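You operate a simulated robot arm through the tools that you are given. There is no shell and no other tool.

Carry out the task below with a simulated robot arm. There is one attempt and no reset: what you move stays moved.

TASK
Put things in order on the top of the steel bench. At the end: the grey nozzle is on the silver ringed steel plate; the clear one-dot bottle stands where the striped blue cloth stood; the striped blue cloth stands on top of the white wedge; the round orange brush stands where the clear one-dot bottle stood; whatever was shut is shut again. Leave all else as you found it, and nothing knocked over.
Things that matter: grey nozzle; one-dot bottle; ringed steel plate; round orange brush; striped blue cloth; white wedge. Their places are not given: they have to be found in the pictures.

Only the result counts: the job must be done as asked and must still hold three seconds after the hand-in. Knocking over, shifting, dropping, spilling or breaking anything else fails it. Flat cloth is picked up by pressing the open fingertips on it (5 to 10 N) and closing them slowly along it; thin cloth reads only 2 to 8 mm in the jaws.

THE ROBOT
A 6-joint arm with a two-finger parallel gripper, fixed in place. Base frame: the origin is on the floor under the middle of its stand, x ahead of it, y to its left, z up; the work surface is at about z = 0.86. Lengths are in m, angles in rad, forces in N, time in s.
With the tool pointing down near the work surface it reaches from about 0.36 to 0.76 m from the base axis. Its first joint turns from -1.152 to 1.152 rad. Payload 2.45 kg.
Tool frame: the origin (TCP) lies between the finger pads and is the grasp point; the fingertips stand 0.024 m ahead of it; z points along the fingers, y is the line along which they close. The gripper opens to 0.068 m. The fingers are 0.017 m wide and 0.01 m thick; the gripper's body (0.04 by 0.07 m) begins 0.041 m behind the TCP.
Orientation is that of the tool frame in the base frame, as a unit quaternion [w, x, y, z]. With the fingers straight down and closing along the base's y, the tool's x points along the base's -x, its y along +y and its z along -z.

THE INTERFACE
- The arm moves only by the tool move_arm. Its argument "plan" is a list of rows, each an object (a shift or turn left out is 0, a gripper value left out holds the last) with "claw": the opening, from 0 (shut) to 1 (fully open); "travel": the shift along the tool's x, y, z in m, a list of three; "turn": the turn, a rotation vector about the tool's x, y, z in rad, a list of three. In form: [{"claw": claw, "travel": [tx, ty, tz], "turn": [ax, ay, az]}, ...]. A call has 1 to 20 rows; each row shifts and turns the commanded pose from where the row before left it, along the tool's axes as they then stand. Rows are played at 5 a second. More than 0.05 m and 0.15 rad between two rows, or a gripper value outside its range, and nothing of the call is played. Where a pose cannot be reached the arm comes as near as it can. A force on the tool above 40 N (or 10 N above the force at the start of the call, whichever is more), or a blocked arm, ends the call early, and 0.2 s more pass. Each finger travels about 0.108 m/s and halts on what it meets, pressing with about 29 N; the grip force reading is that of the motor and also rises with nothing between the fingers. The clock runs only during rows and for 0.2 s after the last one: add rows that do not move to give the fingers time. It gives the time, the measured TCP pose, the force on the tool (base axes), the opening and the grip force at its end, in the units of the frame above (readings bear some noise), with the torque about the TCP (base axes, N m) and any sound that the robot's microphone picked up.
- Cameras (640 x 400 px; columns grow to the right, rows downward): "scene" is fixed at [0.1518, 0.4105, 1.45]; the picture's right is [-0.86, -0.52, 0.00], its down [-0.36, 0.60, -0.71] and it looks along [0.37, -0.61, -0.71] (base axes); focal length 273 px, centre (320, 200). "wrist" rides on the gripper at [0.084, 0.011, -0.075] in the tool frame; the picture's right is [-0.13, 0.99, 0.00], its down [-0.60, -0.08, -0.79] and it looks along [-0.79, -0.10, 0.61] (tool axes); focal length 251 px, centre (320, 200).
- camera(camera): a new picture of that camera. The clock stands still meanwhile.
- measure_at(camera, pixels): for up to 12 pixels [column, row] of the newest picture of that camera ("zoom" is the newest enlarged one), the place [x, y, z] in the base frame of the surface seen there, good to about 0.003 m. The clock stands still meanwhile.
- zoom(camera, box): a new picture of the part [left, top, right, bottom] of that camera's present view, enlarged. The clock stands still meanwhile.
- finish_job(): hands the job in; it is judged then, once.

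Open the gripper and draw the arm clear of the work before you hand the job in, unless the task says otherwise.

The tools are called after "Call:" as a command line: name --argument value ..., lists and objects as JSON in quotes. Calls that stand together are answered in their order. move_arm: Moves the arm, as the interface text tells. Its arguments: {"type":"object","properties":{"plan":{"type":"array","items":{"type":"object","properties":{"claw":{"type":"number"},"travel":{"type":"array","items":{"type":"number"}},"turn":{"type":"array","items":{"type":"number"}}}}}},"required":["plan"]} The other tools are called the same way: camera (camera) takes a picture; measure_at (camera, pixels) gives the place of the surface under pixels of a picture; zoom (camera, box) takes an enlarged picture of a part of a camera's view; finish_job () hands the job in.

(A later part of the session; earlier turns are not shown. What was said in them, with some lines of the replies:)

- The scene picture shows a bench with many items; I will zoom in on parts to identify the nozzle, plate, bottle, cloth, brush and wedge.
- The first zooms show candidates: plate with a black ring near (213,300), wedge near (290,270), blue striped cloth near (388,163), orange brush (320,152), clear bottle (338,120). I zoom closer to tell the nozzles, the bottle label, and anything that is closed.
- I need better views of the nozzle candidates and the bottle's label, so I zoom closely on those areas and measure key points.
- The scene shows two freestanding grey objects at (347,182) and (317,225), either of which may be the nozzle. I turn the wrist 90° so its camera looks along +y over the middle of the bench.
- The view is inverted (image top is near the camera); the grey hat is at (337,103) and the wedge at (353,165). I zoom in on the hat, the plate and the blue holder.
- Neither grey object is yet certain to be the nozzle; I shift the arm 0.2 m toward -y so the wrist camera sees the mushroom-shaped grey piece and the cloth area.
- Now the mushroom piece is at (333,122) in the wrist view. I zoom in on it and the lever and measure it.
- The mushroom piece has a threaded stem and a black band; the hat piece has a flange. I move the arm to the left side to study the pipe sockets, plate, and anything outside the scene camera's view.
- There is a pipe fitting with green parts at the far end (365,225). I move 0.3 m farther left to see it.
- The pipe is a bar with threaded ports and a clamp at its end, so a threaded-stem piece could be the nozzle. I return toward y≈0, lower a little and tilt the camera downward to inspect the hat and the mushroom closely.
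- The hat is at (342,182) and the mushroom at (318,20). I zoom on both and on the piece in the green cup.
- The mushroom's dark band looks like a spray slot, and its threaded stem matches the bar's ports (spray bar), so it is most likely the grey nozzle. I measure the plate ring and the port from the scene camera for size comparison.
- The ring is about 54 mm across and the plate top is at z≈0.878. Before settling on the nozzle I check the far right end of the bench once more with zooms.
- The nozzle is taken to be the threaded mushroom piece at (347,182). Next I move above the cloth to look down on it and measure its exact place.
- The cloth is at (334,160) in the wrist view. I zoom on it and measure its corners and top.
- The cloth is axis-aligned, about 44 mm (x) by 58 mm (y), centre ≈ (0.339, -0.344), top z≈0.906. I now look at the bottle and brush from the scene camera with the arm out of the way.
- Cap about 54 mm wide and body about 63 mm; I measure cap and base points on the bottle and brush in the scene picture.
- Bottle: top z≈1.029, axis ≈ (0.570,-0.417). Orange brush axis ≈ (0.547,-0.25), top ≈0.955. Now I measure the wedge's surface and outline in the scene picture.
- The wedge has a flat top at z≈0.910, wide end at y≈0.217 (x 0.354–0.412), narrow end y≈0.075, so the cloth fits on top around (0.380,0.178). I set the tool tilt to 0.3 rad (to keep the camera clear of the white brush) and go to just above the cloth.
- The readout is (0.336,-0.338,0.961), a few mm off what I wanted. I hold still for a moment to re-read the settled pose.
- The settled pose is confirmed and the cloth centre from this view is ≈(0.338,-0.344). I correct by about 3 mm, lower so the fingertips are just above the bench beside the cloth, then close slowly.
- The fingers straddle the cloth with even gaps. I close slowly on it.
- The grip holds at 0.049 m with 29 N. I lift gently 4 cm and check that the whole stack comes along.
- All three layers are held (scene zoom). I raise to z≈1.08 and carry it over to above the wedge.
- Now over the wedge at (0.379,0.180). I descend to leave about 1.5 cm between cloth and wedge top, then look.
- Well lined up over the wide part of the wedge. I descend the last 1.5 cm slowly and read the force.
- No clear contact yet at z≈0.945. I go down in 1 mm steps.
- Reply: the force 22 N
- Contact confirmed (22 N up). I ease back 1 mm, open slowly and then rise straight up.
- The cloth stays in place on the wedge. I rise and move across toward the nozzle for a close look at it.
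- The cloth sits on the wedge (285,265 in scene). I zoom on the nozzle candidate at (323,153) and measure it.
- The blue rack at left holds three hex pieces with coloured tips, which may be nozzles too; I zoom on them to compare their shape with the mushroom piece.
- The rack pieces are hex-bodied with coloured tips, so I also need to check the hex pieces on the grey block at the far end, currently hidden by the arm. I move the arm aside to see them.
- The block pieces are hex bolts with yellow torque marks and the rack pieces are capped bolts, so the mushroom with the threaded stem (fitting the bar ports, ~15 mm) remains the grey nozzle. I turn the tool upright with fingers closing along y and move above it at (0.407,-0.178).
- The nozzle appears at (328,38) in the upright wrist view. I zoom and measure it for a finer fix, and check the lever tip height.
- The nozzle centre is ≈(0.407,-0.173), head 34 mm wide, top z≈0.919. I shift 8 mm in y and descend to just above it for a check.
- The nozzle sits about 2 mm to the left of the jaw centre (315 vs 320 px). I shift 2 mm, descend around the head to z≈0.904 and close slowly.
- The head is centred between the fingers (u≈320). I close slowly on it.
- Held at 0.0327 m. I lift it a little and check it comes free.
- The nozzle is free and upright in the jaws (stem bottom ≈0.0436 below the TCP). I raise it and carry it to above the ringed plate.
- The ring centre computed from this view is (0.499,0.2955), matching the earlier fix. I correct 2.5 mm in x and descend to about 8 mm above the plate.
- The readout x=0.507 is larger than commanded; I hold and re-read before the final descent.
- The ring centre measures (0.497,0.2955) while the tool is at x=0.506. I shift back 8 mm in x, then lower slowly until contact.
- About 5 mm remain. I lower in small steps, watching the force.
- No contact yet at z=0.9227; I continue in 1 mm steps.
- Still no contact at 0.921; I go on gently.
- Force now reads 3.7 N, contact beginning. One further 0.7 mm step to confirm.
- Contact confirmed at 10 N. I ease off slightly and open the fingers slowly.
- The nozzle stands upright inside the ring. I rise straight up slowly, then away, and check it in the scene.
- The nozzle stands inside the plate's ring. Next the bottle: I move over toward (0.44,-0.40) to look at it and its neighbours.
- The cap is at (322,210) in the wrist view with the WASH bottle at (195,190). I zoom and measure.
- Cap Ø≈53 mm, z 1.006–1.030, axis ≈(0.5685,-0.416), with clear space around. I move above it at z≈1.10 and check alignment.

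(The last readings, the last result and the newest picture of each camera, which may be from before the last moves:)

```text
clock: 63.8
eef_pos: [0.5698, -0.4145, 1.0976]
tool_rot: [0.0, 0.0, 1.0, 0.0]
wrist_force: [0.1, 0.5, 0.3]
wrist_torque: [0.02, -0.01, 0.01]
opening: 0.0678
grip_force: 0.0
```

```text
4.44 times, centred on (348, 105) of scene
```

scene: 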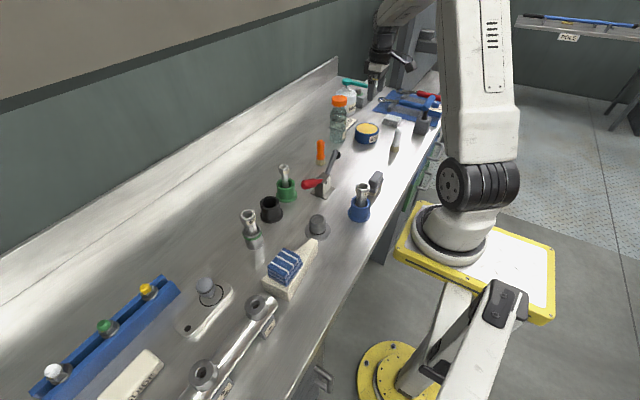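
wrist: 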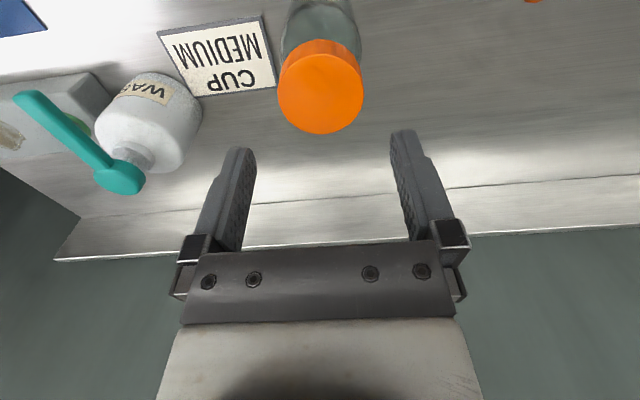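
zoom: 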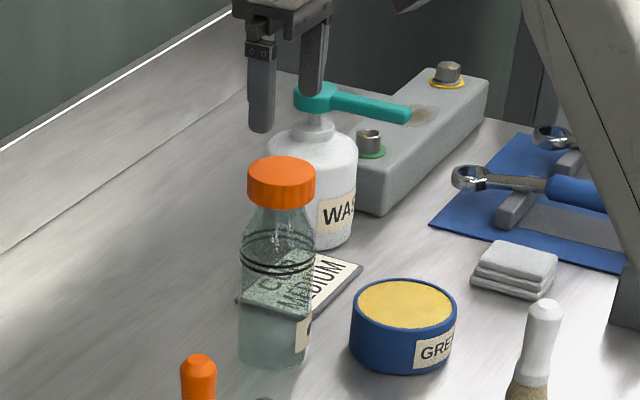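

The cap centre is ≈3 mm short in x of the TCP axis (cap (0.5665,-0.413)). I correct and descend to just above the cap.

Call:
move_arm --plan '[{"travel": [0.0033, 0.0014, 0]}, {"travel": [0, 0, 0.018]}, {"travel": [0, 0, 0.018]}, {}, {}]'

Call:
camera --camera "wrist"

```text
clock: 65.0
eef_pos: [0.5655, -0.4151, 1.0618]
tool_rot: [0.001, 0.0, 1.0, 0.0]
wrist_force: [0.2, 0.2, 0.3]
wrist_torque: [0.0, -0.02, 0.0]
opening: 0.068
grip_force: 0.1
```

```text
taken
```

wrist: 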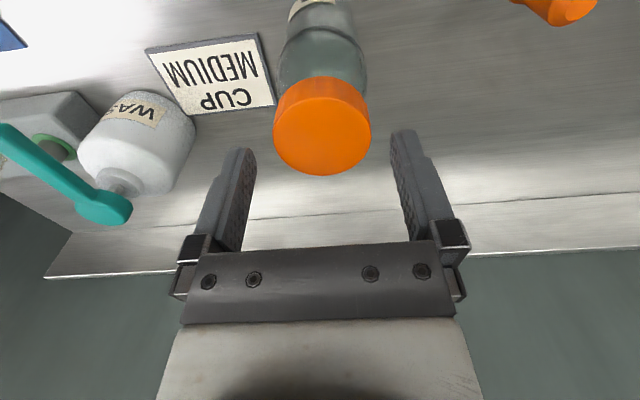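

Aligned within 2 mm. I shift 1.5 mm in y and descend around the cap to z≈1.017.

Call:
move_arm --plan '[{"travel": [0, 0.0015, 0.01]}, {"travel": [0, 0, 0.012]}, {"travel": [0, 0, 0.012]}, {"travel": [0, 0, 0.011]}, {}, {}]'

Call:
camera --camera "wrist"

Call:
zoom --camera "scene" --box '[310, 75, 374, 150]'

```text
clock: 66.4
eef_pos: [0.5646, -0.4135, 1.0148]
tool_rot: [0.0, 0.0, 1.0, 0.0]
wrist_force: [-1.0, -0.3, -0.2]
wrist_torque: [-0.03, -0.01, 0.02]
opening: 0.068
grip_force: 0.0
```

```text
taken
```

wrist: 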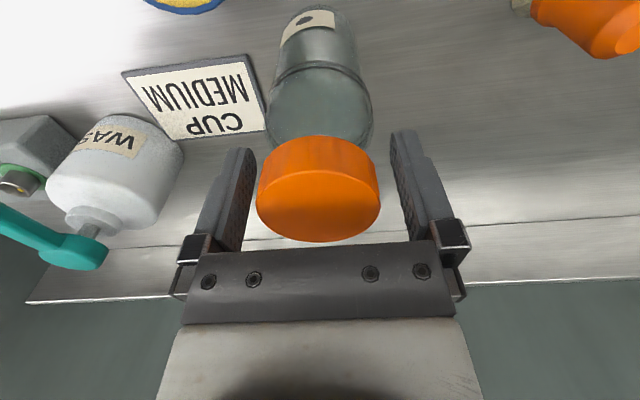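

```text
5.33 times, centred on (342, 112) of scene
```

zoom: 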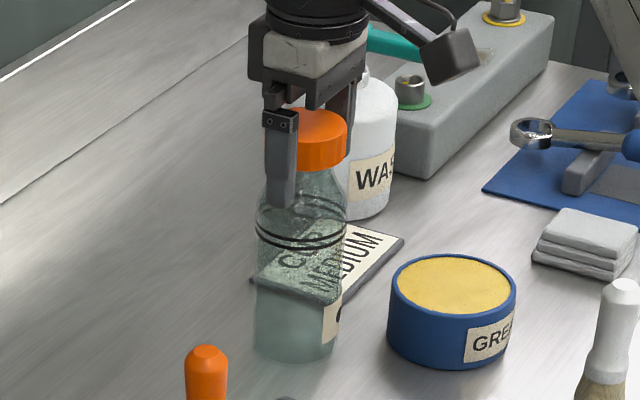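

The cap is centred between the fingers (257–380 px). I close slowly.

Call:
move_arm --plan '[{"claw": 0.92}, {"claw": 0.87}, {"claw": 0.83}, {"claw": 0.79}, {"claw": 0.75}, {"claw": 0.7}, {"claw": 0.65}, {}, {}]'

Call:
camera --camera "wrist"

```text
clock: 68.4
eef_pos: [0.5654, -0.4141, 1.0156]
tool_rot: [-0.001, 0.0, 1.0, 0.0]
wrist_force: [-0.3, -0.3, 0.3]
wrist_torque: [-0.04, 0.02, -0.03]
opening: 0.0515
grip_force: 28.8
```

```text
taken
```

wrist: 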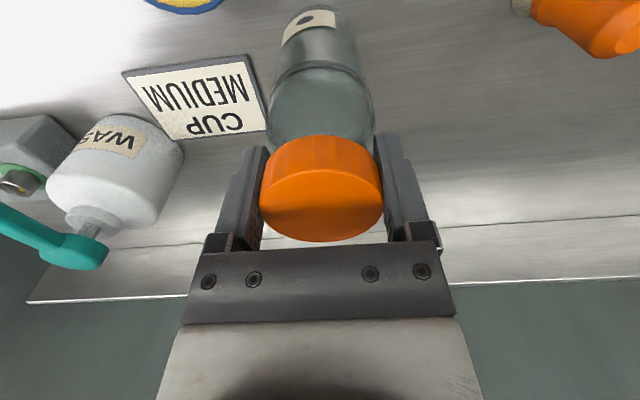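

Gripped at 0.0515 m; bottle axis in arm coordinates ≈(0.5655,-0.414). I lift slowly 2.5 cm and check that the bottle comes with the cap.

Call:
move_arm --plan '[{"travel": [0, 0, -0.005]}, {"travel": [0, 0, -0.008]}, {"travel": [0, 0, -0.012]}, {}, {}]'

Call:
camera --camera "wrist"

Call:
zoom --camera "scene" --box '[310, 75, 374, 150]'

```text
clock: 69.6
eef_pos: [0.5646, -0.4145, 1.04]
tool_rot: [0.001, 0.0, 1.0, 0.0]
wrist_force: [-0.4, -0.3, -0.4]
wrist_torque: [0.04, 0.03, -0.02]
opening: 0.0514
grip_force: 28.5
```

```text
taken
```

wrist: 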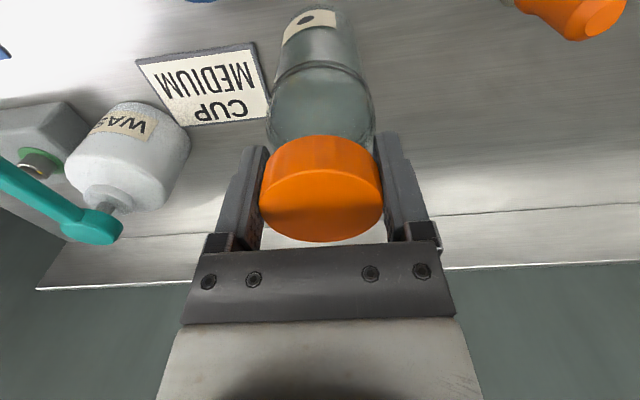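

```text
5.33 times, centred on (342, 112) of scene
```

zoom: 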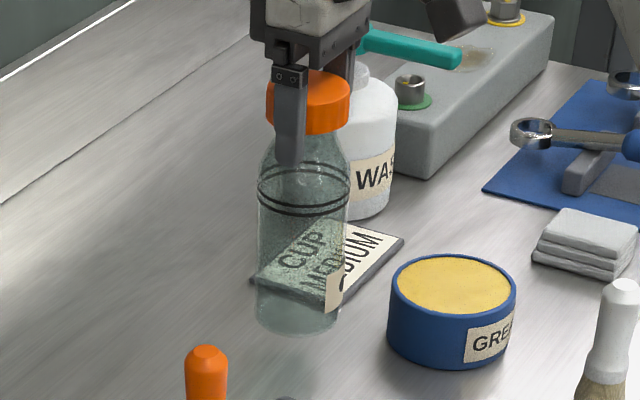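

The bottle hangs from the cap securely. I raise it to clear everything and carry it smoothly to above the cloth's old place (0.339,-0.344).

Call:
move_arm --plan '[{"travel": [0, 0, -0.015]}, {"travel": [0, 0, -0.015]}, {"travel": [0, 0, -0.015]}, {"travel": [0.0188, 0.0058, 0]}, {"travel": [0.0188, 0.0058, 0]}, {"travel": [0.0188, 0.0058, 0]}, {"travel": [0.0188, 0.0058, 0]}, {"travel": [0.0188, 0.0058, 0]}, {"travel": [0.0188, 0.0058, 0]}, {"travel": [0.0188, 0.0058, 0]}, {"travel": [0.0188, 0.0058, 0]}, {"travel": [0.0188, 0.0058, 0]}, {"travel": [0.0188, 0.0058, 0]}, {"travel": [0.0188, 0.0058, 0]}, {"travel": [0.0188, 0.0062, 0]}, {}, {}, {}]'

Call:
camera --camera "wrist"

Call:
camera --camera "scene"

```text
clock: 73.4
eef_pos: [0.3402, -0.3419, 1.0851]
tool_rot: [0.0, 0.0, 1.0, 0.0]
wrist_force: [-0.1, -0.1, -1.2]
wrist_torque: [0.0, 0.02, -0.01]
opening: 0.0516
grip_force: 28.7
```

```text
taken
```

wrist: 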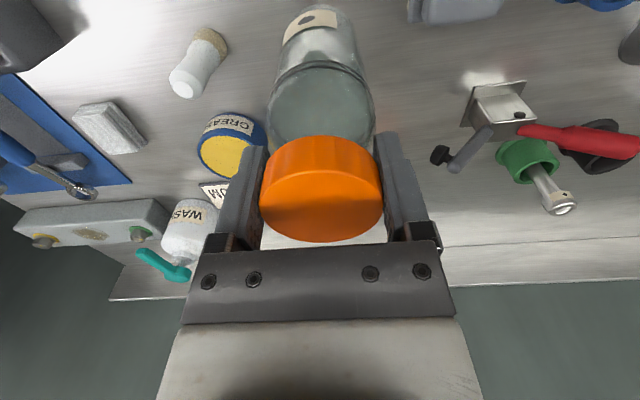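

```text
taken
```

scene: 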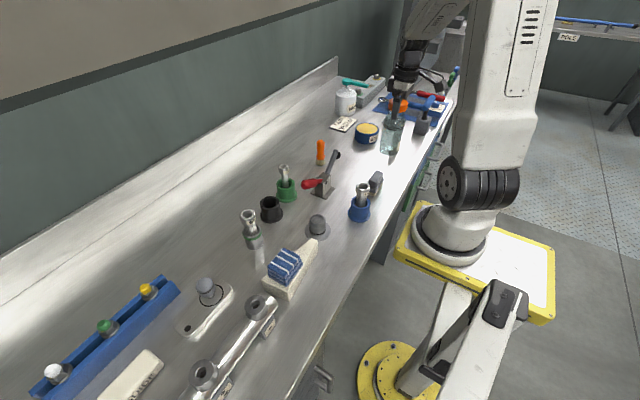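

Above the old cloth place at (0.340,-0.342). I correct 2 mm and lower to about 1.5 cm above the bench.

Call:
move_arm --plan '[{"travel": [0.001, -0.002, 0.012]}, {"travel": [0, 0, 0.015]}, {"travel": [0, 0, 0.015]}, {"travel": [0, 0, 0.012]}, {}, {}]'

Call:
camera --camera "wrist"

Call:
zoom --camera "scene" --box '[352, 90, 432, 190]'

```text
clock: 74.8
eef_pos: [0.3394, -0.347, 1.0311]
tool_rot: [0.0, 0.0, 1.0, 0.0]
wrist_force: [-0.2, 0.1, -1.2]
wrist_torque: [-0.02, 0.03, 0.02]
opening: 0.0514
grip_force: 29.4
```

```text
taken
```

wrist: 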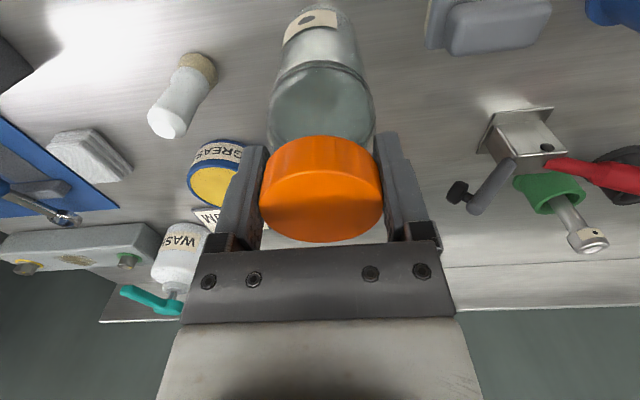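

```text
4.00 times, centred on (392, 140) of scene
```

zoom: 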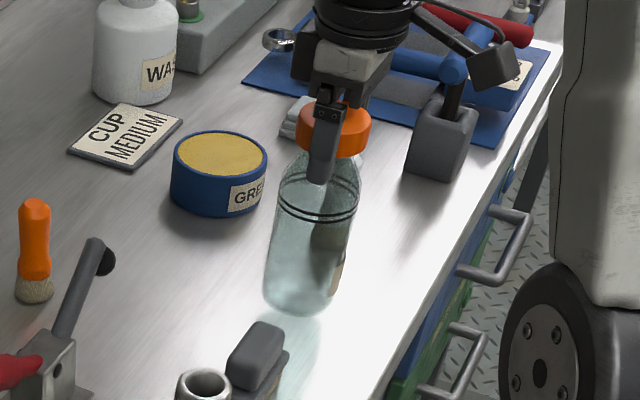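

Now y reads -0.347; I shift back 3 mm and lower slowly toward contact.

Call:
move_arm --plan '[{"travel": [0, 0.003, 0]}, {"travel": [0, 0, 0.005]}, {"travel": [0, 0, 0.004]}, {"travel": [0, 0, 0.003]}, {}]'

Call:
move_arm --plan '[{"travel": [0, 0, 0.0015]}, {}]'

```text
clock: 76.0
eef_pos: [0.3394, -0.3433, 1.0185]
tool_rot: [0.0, 0.0, 1.0, 0.0]
wrist_force: [0.2, 0.5, -0.1]
wrist_torque: [-0.03, -0.01, 0.0]
opening: 0.0512
grip_force: 29.1
```

```text
clock: 76.6
eef_pos: [0.3393, -0.3433, 1.0178]
tool_rot: [-0.001, 0.0, 1.0, 0.0]
wrist_force: [0.7, -0.5, -0.7]
wrist_torque: [0.0, -0.03, 0.03]
opening: 0.0514
grip_force: 29.3
```

Position (0.339,-0.343) is right; no contact yet at 1.0178. I continue in 1 mm steps.

Call:
move_arm --plan '[{"travel": [0, 0, 0.001]}, {}]'

Call:
move_arm --plan '[{"travel": [0, 0, 0.001]}, {}]'

```text
clock: 77.2
eef_pos: [0.3391, -0.3441, 1.0162]
tool_rot: [0.0, -0.001, 1.0, 0.0]
wrist_force: [-0.7, 0.2, -0.5]
wrist_torque: [-0.02, -0.01, -0.03]
opening: 0.0513
grip_force: 29.0
```

```text
clock: 77.8
eef_pos: [0.3377, -0.3422, 1.0161]
tool_rot: [0.0, 0.0, 1.0, 0.0]
wrist_force: [0.3, 0.2, -1.0]
wrist_torque: [-0.02, 0.02, -0.01]
opening: 0.0514
grip_force: 28.9
```

Still no upward force; another 1 mm step or two.

Call:
move_arm --plan '[{"travel": [0, 0, 0.001]}, {}]'

Call:
move_arm --plan '[{"travel": [0, 0, 0.0007]}, {}]'

```text
clock: 78.4
eef_pos: [0.34, -0.3423, 1.0147]
tool_rot: [0.0, 0.0, 1.0, -0.001]
wrist_force: [-1.0, 0.3, 3.9]
wrist_torque: [0.03, 0.01, 0.0]
opening: 0.0513
grip_force: 28.6
```

```text
clock: 79.0
eef_pos: [0.3398, -0.3425, 1.0148]
tool_rot: [0.0, 0.0, 1.0, -0.001]
wrist_force: [1.9, 0.2, 5.7]
wrist_torque: [-0.01, -0.08, -0.01]
opening: 0.0515
grip_force: 29.2
```

Contact (about 5 N). I open slowly.

Call:
move_arm --plan '[{"travel": [0, 0, -0.0005]}, {"claw": 0.77}, {"claw": 0.79}, {"claw": 0.82}, {"claw": 0.86}, {"claw": 0.92}, {"claw": 1}, {}, {}]'

Call:
camera --camera "wrist"

Call:
zoom --camera "scene" --box '[352, 90, 432, 190]'

```text
clock: 81.0
eef_pos: [0.339, -0.3424, 1.0145]
tool_rot: [0.001, -0.001, 1.0, 0.0]
wrist_force: [-0.3, 0.6, 0.0]
wrist_torque: [0.01, 0.01, 0.01]
opening: 0.068
grip_force: 0.0
```

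```text
taken
```

wrist: 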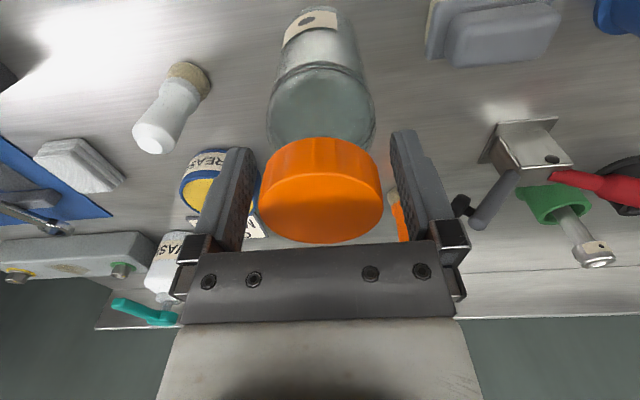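

```text
4.00 times, centred on (392, 140) of scene
```

zoom: 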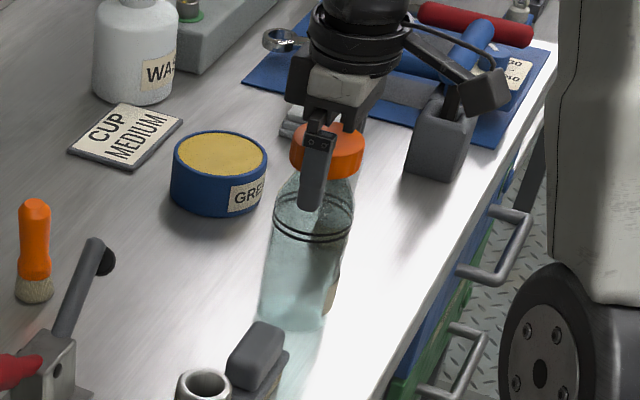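

The bottle stands where the cloth stood. I rise clear of the cap, turn the tool so the camera sits on the -y side (away from the lever), and go above the orange brush.

Call:
move_arm --plan '[{"travel": [0, 0, -0.01]}, {"travel": [0, 0, -0.02]}, {"travel": [0, 0, -0.03]}, {"travel": [0, 0, -0.04]}, {"turn": [0, 0, -0.1428]}, {"turn": [0, 0, -0.1428]}, {"turn": [0, 0, -0.1428]}, {"turn": [0, 0, -0.1428]}, {"turn": [0, 0, -0.1428]}, {"turn": [0, 0, -0.1428]}, {"turn": [0, 0, -0.1428]}, {"turn": [0, 0, -0.1428]}, {"turn": [0, 0, -0.1428]}, {"turn": [0, 0, -0.1428]}, {"turn": [0, 0, -0.1428]}, {}, {}]'

Call:
camera --camera "scene"

Call:
camera --camera "wrist"

```text
clock: 84.6
eef_pos: [0.3391, -0.3429, 1.116]
tool_rot: [0.0, -0.707, 0.707, -0.001]
wrist_force: [0.3, -1.0, 0.6]
wrist_torque: [0.04, 0.01, 0.0]
opening: 0.0679
grip_force: 0.1
```

```text
taken
```

scene: 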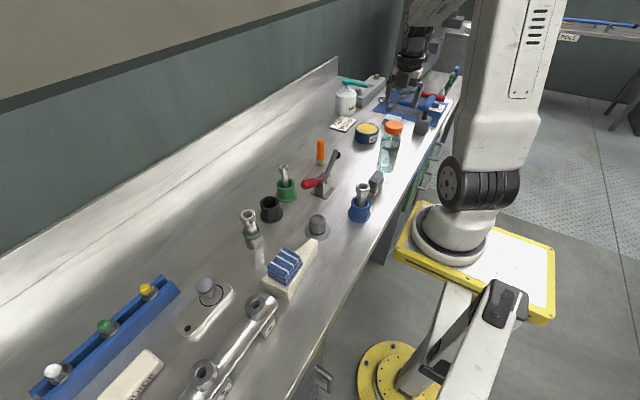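

```text
taken
```

wrist: 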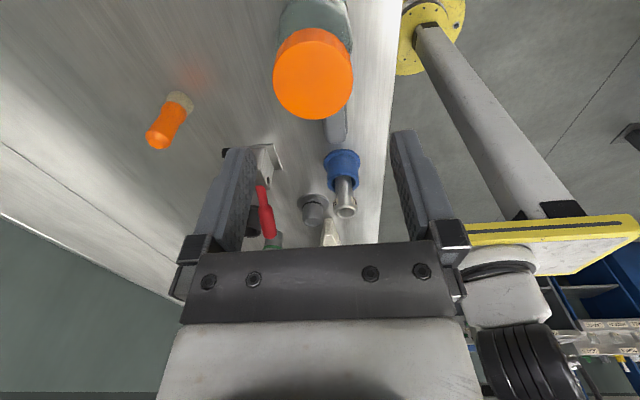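

The bottle stands at ≈(0.341,-0.344), upright. I now move above the orange brush, seen at (160,137), at about (0.543,-0.258).

Call:
move_arm --plan '[{"travel": [-0.017, -0.0408, 0.004]}, {"travel": [-0.017, -0.0408, 0.004]}, {"travel": [-0.017, -0.0408, 0.004]}, {"travel": [-0.017, -0.0408, 0.004]}, {"travel": [-0.017, -0.0408, 0.004]}, {}, {}]'

Call:
camera --camera "wrist"

Call:
zoom --camera "scene" --box '[290, 90, 386, 190]'

```text
clock: 86.2
eef_pos: [0.5419, -0.2551, 1.0966]
tool_rot: [0.0, -0.707, 0.707, 0.0]
wrist_force: [0.5, 0.2, 0.2]
wrist_torque: [-0.01, 0.02, 0.03]
opening: 0.0679
grip_force: 0.0
```

```text
taken
```

wrist: 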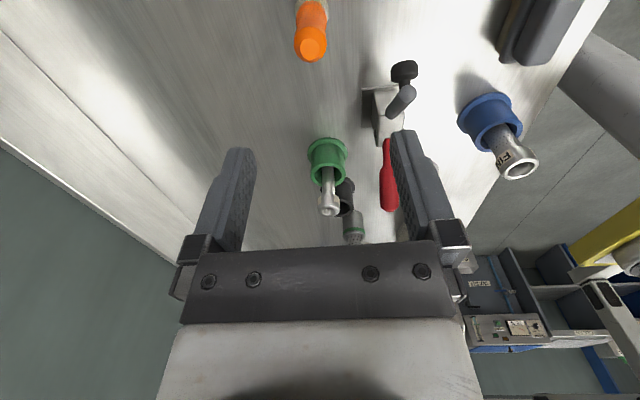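

```text
4.00 times, centred on (338, 140) of scene
```

zoom: 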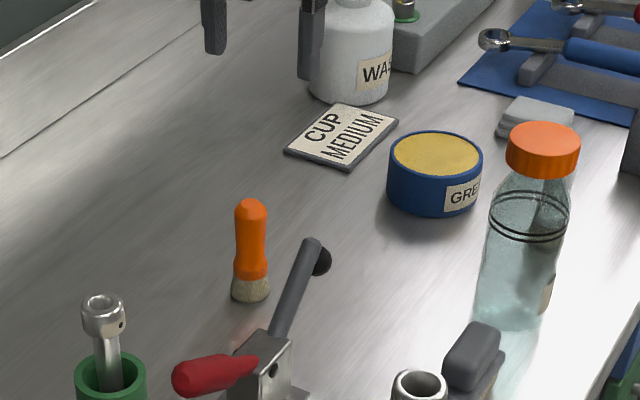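

Brush centre ≈(0.548,-0.254), top ≈0.954. I shift 6 mm in x and descend to just above its top.

Call:
move_arm --plan '[{"travel": [-0.001, -0.006, 0.03]}, {"travel": [0, 0, 0.04]}, {"travel": [0, 0, 0.04]}, {}, {}]'

Call:
camera --camera "wrist"

```text
clock: 87.4
eef_pos: [0.5497, -0.2579, 0.9842]
tool_rot: [0.001, 0.707, -0.707, -0.001]
wrist_force: [-0.5, -0.4, -0.5]
wrist_torque: [-0.01, -0.01, 0.0]
opening: 0.0679
grip_force: 0.0
```

```text
taken
```

wrist: 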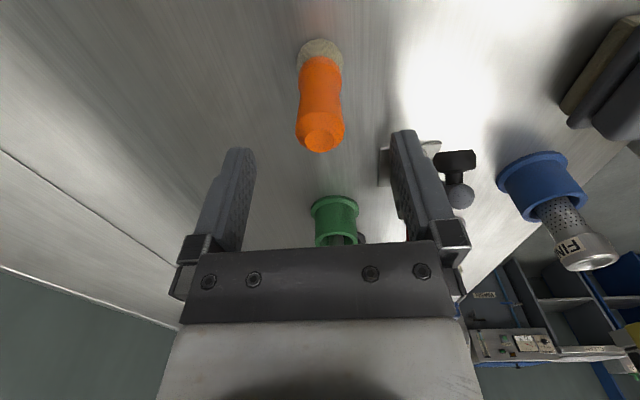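

Aligned within 1 mm (brush top at (319,138), axis expected at (320,139)). I descend to z≈0.930 around the handle.

Call:
move_arm --plan '[{"travel": [0, 0, 0.018]}, {"travel": [0, 0, 0.018]}, {"travel": [0, 0, 0.018]}, {}, {}]'

Call:
camera --camera "wrist"

Call:
zoom --camera "scene" --box '[280, 110, 360, 190]'

```text
clock: 88.6
eef_pos: [0.5502, -0.2556, 0.9296]
tool_rot: [0.0, -0.707, 0.707, 0.0]
wrist_force: [-1.2, -0.4, 0.2]
wrist_torque: [-0.02, -0.03, 0.01]
opening: 0.0679
grip_force: 0.0
```

```text
taken
```

wrist: 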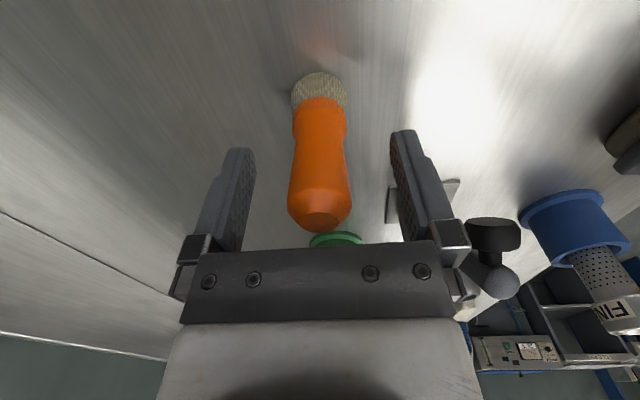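

```text
5.00 times, centred on (320, 150) of scene
```

zoom: 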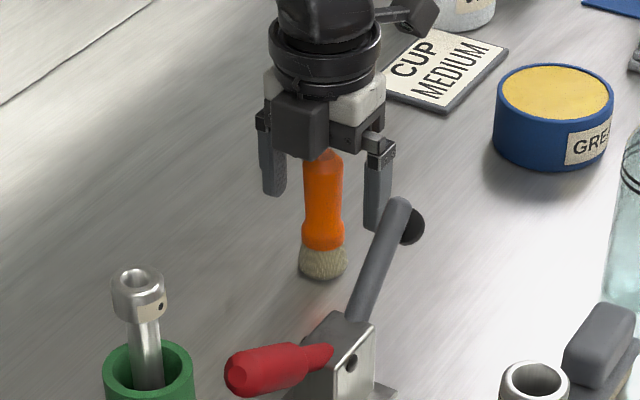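

The brush is centred (u≈320) and the lever is clear. I close slowly on the handle.

Call:
move_arm --plan '[{"claw": 0.8}, {"claw": 0.65}, {"claw": 0.54}, {"claw": 0.47}, {"claw": 0.42}, {"claw": 0.38}, {"claw": 0.34}, {"claw": 0.3}, {"claw": 0.26}, {}, {}]'

Call:
camera --camera "wrist"

```text
clock: 91.0
eef_pos: [0.5498, -0.2553, 0.9313]
tool_rot: [0.0, 0.707, -0.707, 0.001]
wrist_force: [0.5, 0.4, 0.3]
wrist_torque: [-0.01, -0.01, 0.03]
opening: 0.0271
grip_force: 29.1
```

```text
taken
```

wrist: 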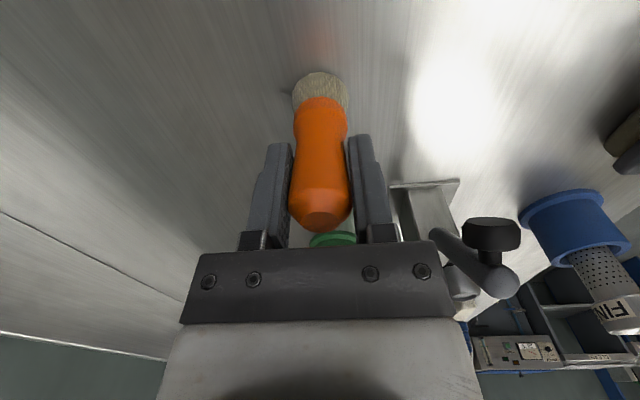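

Gripped at 0.027 m. I lift it straight up and carry it to above the bottle's old place (0.568,-0.415).

Call:
move_arm --plan '[{"travel": [0, 0, -0.008]}, {"travel": [0, 0, -0.015]}, {"travel": [0, 0, -0.025]}, {"travel": [0, 0, -0.025]}, {"travel": [0.0265, -0.003, 0]}, {"travel": [0.0265, -0.003, 0]}, {"travel": [0.0265, -0.003, 0]}, {"travel": [0.0265, -0.003, 0]}, {"travel": [0.0265, -0.003, 0]}, {"travel": [0.0265, -0.003, 0]}, {}, {}]'

Call:
camera --camera "wrist"

Call:
zoom --camera "scene" --box '[290, 70, 386, 160]'

```text
clock: 93.6
eef_pos: [0.5652, -0.4142, 1.0042]
tool_rot: [0.0, -0.707, 0.707, -0.001]
wrist_force: [1.2, -0.2, -0.8]
wrist_torque: [0.0, -0.03, -0.02]
opening: 0.0271
grip_force: 28.6
```

```text
taken
```

wrist: 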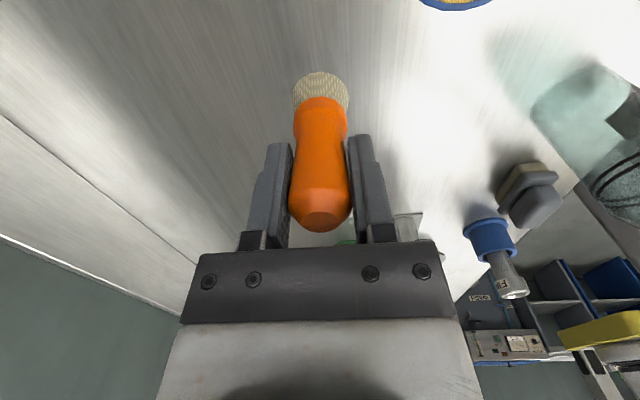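

```text
4.44 times, centred on (338, 115) of scene
```

zoom: 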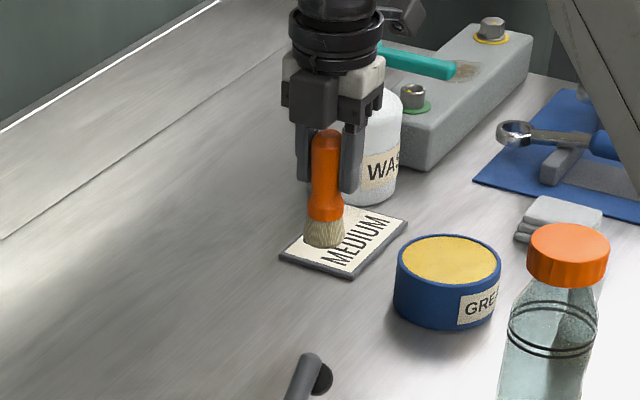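

At (0.565,-0.414); I correct 3 mm in x and descend to ~1.3 cm above the bench.

Call:
move_arm --plan '[{"travel": [0.0008, -0.0028, 0.015]}, {"travel": [0, 0, 0.018]}, {"travel": [0, 0, 0.018]}, {"travel": [0, 0, 0.01]}, {}, {}]'

Call:
camera --camera "wrist"

Call:
zoom --camera "scene" --box '[300, 80, 380, 160]'

```text
clock: 95.0
eef_pos: [0.5701, -0.416, 0.9426]
tool_rot: [0.0, 0.707, -0.707, 0.0]
wrist_force: [0.2, 0.4, -1.3]
wrist_torque: [0.01, 0.01, 0.0]
opening: 0.0272
grip_force: 28.8
```

```text
taken
```

wrist: 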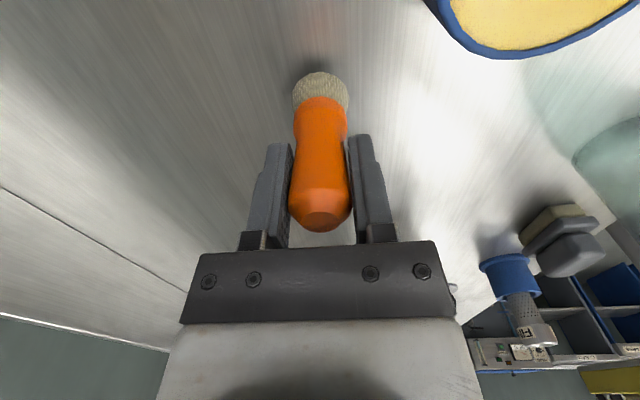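

```text
5.00 times, centred on (340, 120) of scene
```

zoom: 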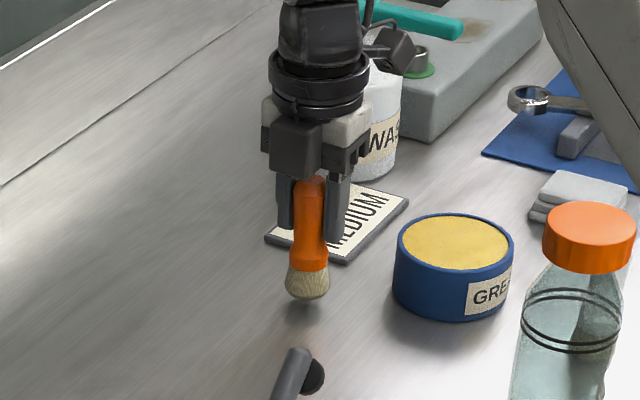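

Position (0.570,-0.416) is within 2 mm. I lower the last centimetre slowly.

Call:
move_arm --plan '[{"travel": [0, 0.0015, 0.004]}, {"travel": [0, 0, 0.003]}, {"travel": [0, 0, 0.002]}, {}]'

Call:
move_arm --plan '[{"travel": [0, 0, 0.0012]}, {}]'

Call:
move_arm --plan '[{"travel": [0, 0, 0.001]}, {}]'

```text
clock: 96.0
eef_pos: [0.5697, -0.4159, 0.933]
tool_rot: [0.0, -0.707, 0.708, 0.0]
wrist_force: [-0.1, -0.1, -0.6]
wrist_torque: [-0.04, -0.03, 0.0]
opening: 0.0272
grip_force: 28.9
```

```text
clock: 96.6
eef_pos: [0.5678, -0.4172, 0.9324]
tool_rot: [0.0, 0.708, -0.707, 0.0]
wrist_force: [-0.7, -0.6, 0.3]
wrist_torque: [0.01, 0.01, 0.0]
opening: 0.0271
grip_force: 29.3
```

```text
clock: 97.2
eef_pos: [0.5679, -0.4167, 0.9315]
tool_rot: [-0.001, -0.706, 0.708, 0.0]
wrist_force: [0.1, -0.3, -0.5]
wrist_torque: [0.03, -0.01, 0.0]
opening: 0.0272
grip_force: 29.1
```

No contact yet at 0.9315; two more 0.8 mm steps.

Call:
move_arm --plan '[{"travel": [0, 0, 0.0008]}, {}]'

Call:
move_arm --plan '[{"travel": [0, 0, 0.0008]}, {}]'

```text
clock: 97.8
eef_pos: [0.5692, -0.4164, 0.9309]
tool_rot: [0.0, 0.707, -0.707, 0.0]
wrist_force: [-0.7, 0.4, -0.1]
wrist_torque: [0.0, 0.02, 0.01]
opening: 0.0274
grip_force: 29.0
```

```text
clock: 98.4
eef_pos: [0.5682, -0.4168, 0.9312]
tool_rot: [-0.001, 0.708, -0.706, 0.0]
wrist_force: [0.5, 1.0, 4.7]
wrist_torque: [0.14, -0.01, 0.02]
opening: 0.027
grip_force: 29.5
```

Contact shows (4.7 N up). I open slowly now.

Call:
move_arm --plan '[{"travel": [0, 0, -0.0003]}, {"claw": 0.4}, {"claw": 0.43}, {"claw": 0.47}, {"claw": 0.53}, {"claw": 0.62}, {"claw": 0.75}, {"claw": 0.9}, {}, {}]'

Call:
camera --camera "wrist"

Call:
zoom --camera "scene" --box '[300, 80, 380, 160]'

```text
clock: 100.6
eef_pos: [0.569, -0.4157, 0.931]
tool_rot: [0.0, 0.707, -0.707, 0.0]
wrist_force: [0.3, -0.7, -0.1]
wrist_torque: [0.04, 0.02, 0.01]
opening: 0.0613
grip_force: 0.0
```

```text
taken
```

wrist: 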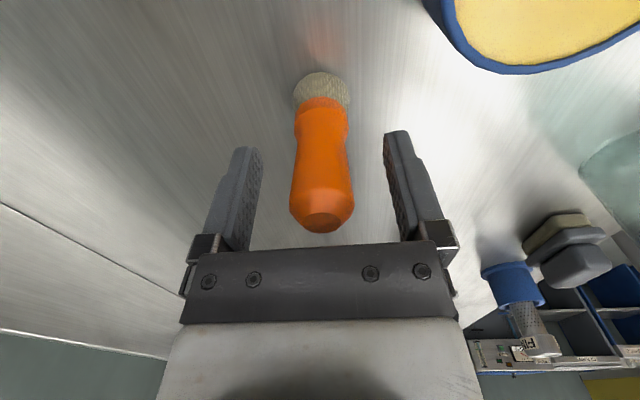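

```text
5.00 times, centred on (340, 120) of scene
```

zoom: 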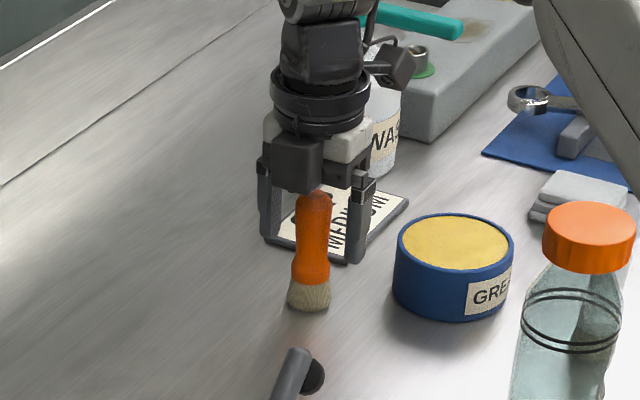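

The brush stands on its own. I rise straight up and draw the arm back toward its starting place.

Call:
move_arm --plan '[{"travel": [0, 0, -0.012]}, {"travel": [0, 0, -0.02]}, {"travel": [0, 0, -0.03]}, {"travel": [0, 0, -0.04]}, {"travel": [0, 0, -0.045], "claw": 1}, {"travel": [0, 0, -0.045]}, {"travel": [-0.033, 0.02, 0]}, {"travel": [-0.033, 0.02, 0]}, {"travel": [-0.033, 0.02, 0]}, {"travel": [-0.033, 0.02, 0]}, {"travel": [-0.033, 0.02, 0]}, {"travel": [-0.033, 0.02, 0]}, {"travel": [-0.033, 0.02, 0]}, {"travel": [-0.033, 0.02, 0]}, {}, {}]'

Call:
camera --camera "scene"

Call:
camera --camera "wrist"

```text
clock: 104.0
eef_pos: [0.41, -0.152, 1.1233]
tool_rot: [0.0, 0.707, -0.707, 0.0]
wrist_force: [0.2, 0.4, 0.3]
wrist_torque: [-0.01, 0.01, -0.01]
opening: 0.0682
grip_force: 0.0
```

```text
taken
```

scene: 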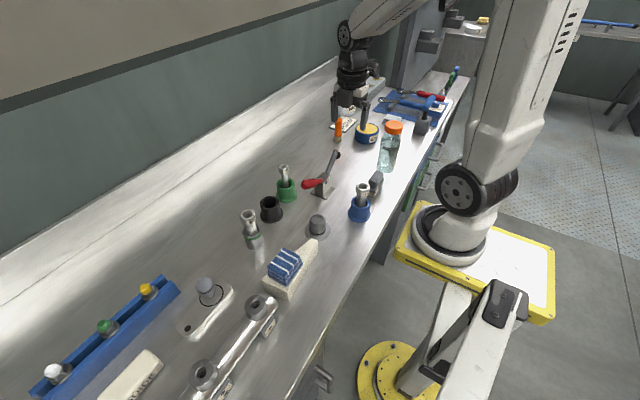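

```text
taken
```

wrist: 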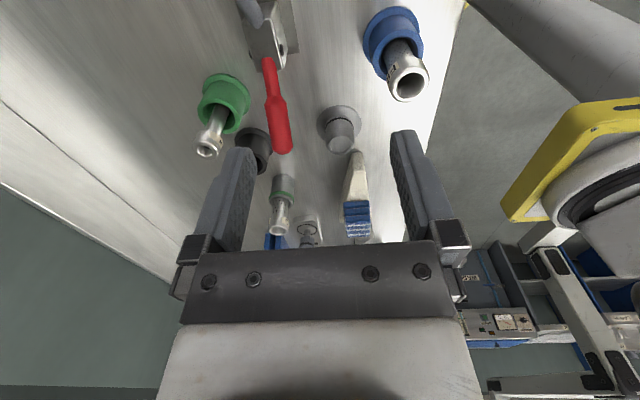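

All four moves look done. To be sure about the nozzle's identity and anything shut, I inspect the bench front with its drawers in the scene view.

Call:
zoom --camera "scene" --box '[380, 120, 460, 220]'

Call:
zoom --camera "scene" --box '[280, 250, 400, 400]'

Call:
measure_at --camera "scene" --pixels '[[437, 152], [427, 182], [325, 375], [420, 200], [432, 168], [411, 205], [390, 225], [365, 262]]'

```text
4.00 times, centred on (420, 170) of scene
```

zoom: 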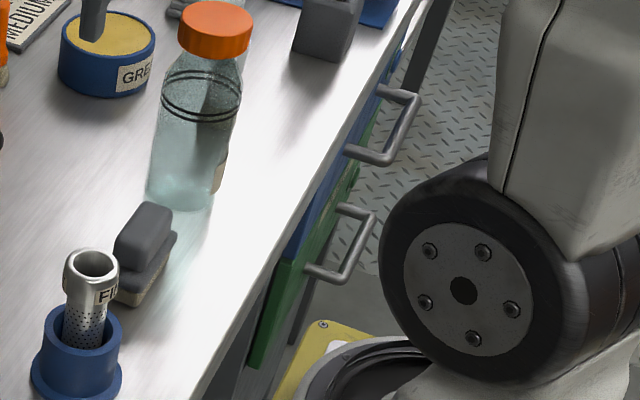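

```text
2.67 times, centred on (340, 325) of scene
```

zoom: 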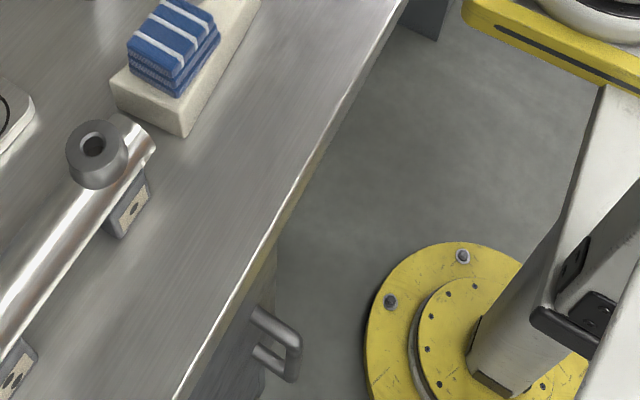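

```text
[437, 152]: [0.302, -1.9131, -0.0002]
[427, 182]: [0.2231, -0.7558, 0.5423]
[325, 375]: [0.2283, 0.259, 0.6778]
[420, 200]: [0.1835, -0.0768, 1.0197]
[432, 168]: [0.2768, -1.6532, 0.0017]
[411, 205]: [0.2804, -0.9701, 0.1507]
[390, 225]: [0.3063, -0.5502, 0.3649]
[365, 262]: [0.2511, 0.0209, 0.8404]
```

The drawers are far below and out of the work; the bench-top items all look right. I raise the arm and shift it left so I can verify the bottle, brush and neighbours in the scene view.

Call:
move_arm --plan '[{"travel": [0, 0, -0.035]}, {"travel": [0, 0, -0.035]}, {"travel": [-0.04, 0, 0]}, {"travel": [-0.04, 0, 0]}, {"travel": [-0.04, 0, 0]}, {"travel": [-0.04, 0, 0]}, {"travel": [-0.04, 0, 0]}, {}, {}]'

Call:
camera --camera "scene"

Call:
zoom --camera "scene" --box '[300, 60, 460, 200]'

Call:
zoom --camera "scene" --box '[170, 200, 340, 330]'

```text
clock: 106.0
eef_pos: [0.4068, 0.0481, 1.1913]
tool_rot: [-0.001, 0.708, -0.707, -0.001]
wrist_force: [0.2, -0.4, -0.8]
wrist_torque: [0.0, -0.01, 0.0]
opening: 0.068
grip_force: 0.2
```

```text
taken
```

scene: 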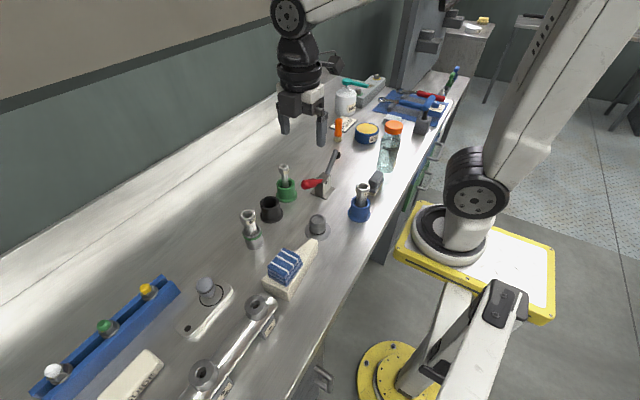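

```text
2.86 times, centred on (380, 130) of scene
```

zoom: 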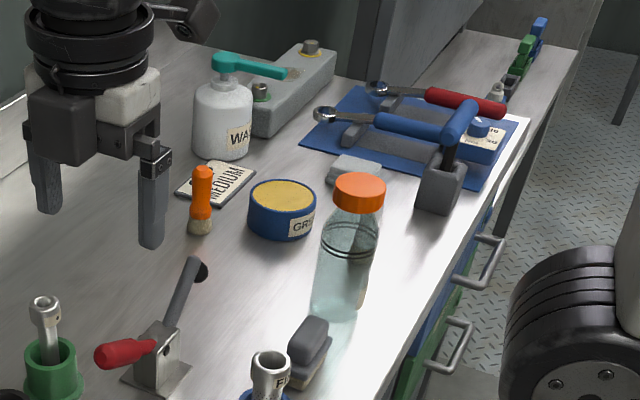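

```text
3.08 times, centred on (255, 265) of scene
```

zoom: 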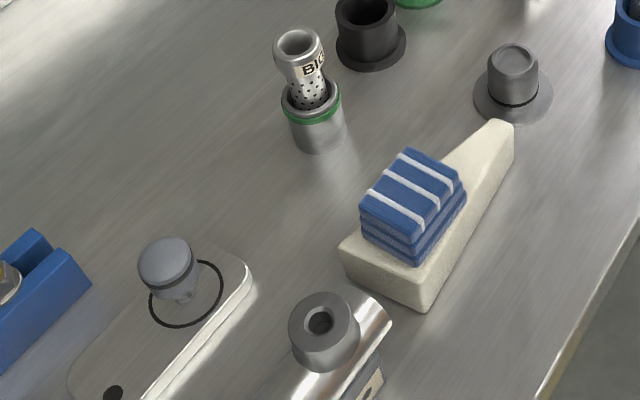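

Everything stands upright. I check the bottle's and brush's final positions by measuring, and that the white brush behind the bottle still stands.

Call:
zoom --camera "scene" --box '[365, 110, 429, 180]'

Call:
measure_at --camera "scene" --pixels '[[394, 127], [389, 127], [399, 127], [394, 130], [387, 170], [385, 172], [338, 138], [338, 125], [207, 285], [284, 262], [300, 256], [277, 273]]'

```text
5.71 times, centred on (397, 145) of scene
```

zoom: 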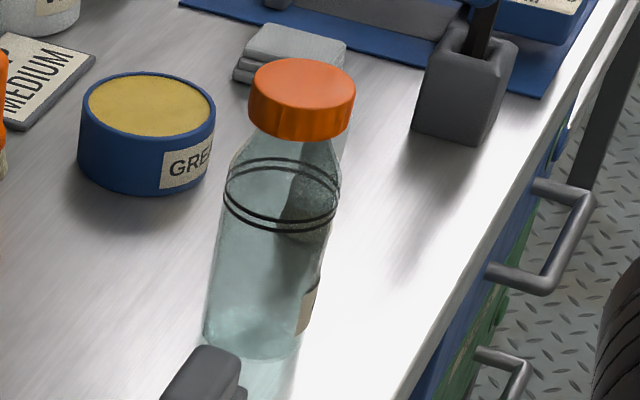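

```text
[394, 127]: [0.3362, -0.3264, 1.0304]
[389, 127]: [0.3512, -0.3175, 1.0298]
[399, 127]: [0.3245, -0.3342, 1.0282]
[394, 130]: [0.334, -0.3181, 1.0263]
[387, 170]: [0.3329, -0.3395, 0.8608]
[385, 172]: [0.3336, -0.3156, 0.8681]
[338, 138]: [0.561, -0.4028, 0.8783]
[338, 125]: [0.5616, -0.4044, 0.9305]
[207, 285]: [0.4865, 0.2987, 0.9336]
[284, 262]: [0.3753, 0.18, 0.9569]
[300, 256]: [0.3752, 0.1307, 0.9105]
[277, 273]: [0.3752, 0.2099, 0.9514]
```

The bottle axis is ≈(0.341,-0.344), matching the cloth's old centre; the brush is ≈(0.567,-0.413), matching the bottle's old place; the white brush is still upright behind the bottle. The gripper is open and the arm clear, so I hand in.

Call:
finish_job

```text
The job is handed in.
```

I made all four moves and handed the job in. I don't have the verdict, and one identification in it was a judgement call.

| Item | Where it is now | Target |
|---|---|---|
| Grey nozzle | Upright inside the ring on the steel plate | On the ringed plate |
| Clear one-dot bottle | About (0.341, -0.344) | Cloth's old centre, about (0.339, -0.344) |
| Striped blue cloth | On the wide end of the white wedge, all three layers together | On top of the wedge |
| Round orange brush | About (0.567, -0.413) | Bottle's old place, about (0.568, -0.415) |

- **Nozzle choice:** no object was labelled as a nozzle. I took it to be the small grey mushroom-shaped piece with the dark band and threaded stem, because the stem looks sized for the ports on the pipe. The other grey candidate was the flanged, hat-shaped piece, which I left alone.
- **Shut things:** I opened nothing. The bottle was carried by its cap and the cap stayed on. I did not touch the drawers.
- **Everything else:** in the last pictures nothing had been knocked over or visibly shifted. The white brush behind the bottle is still standing. The gripper is open and the arm is clear of the work.
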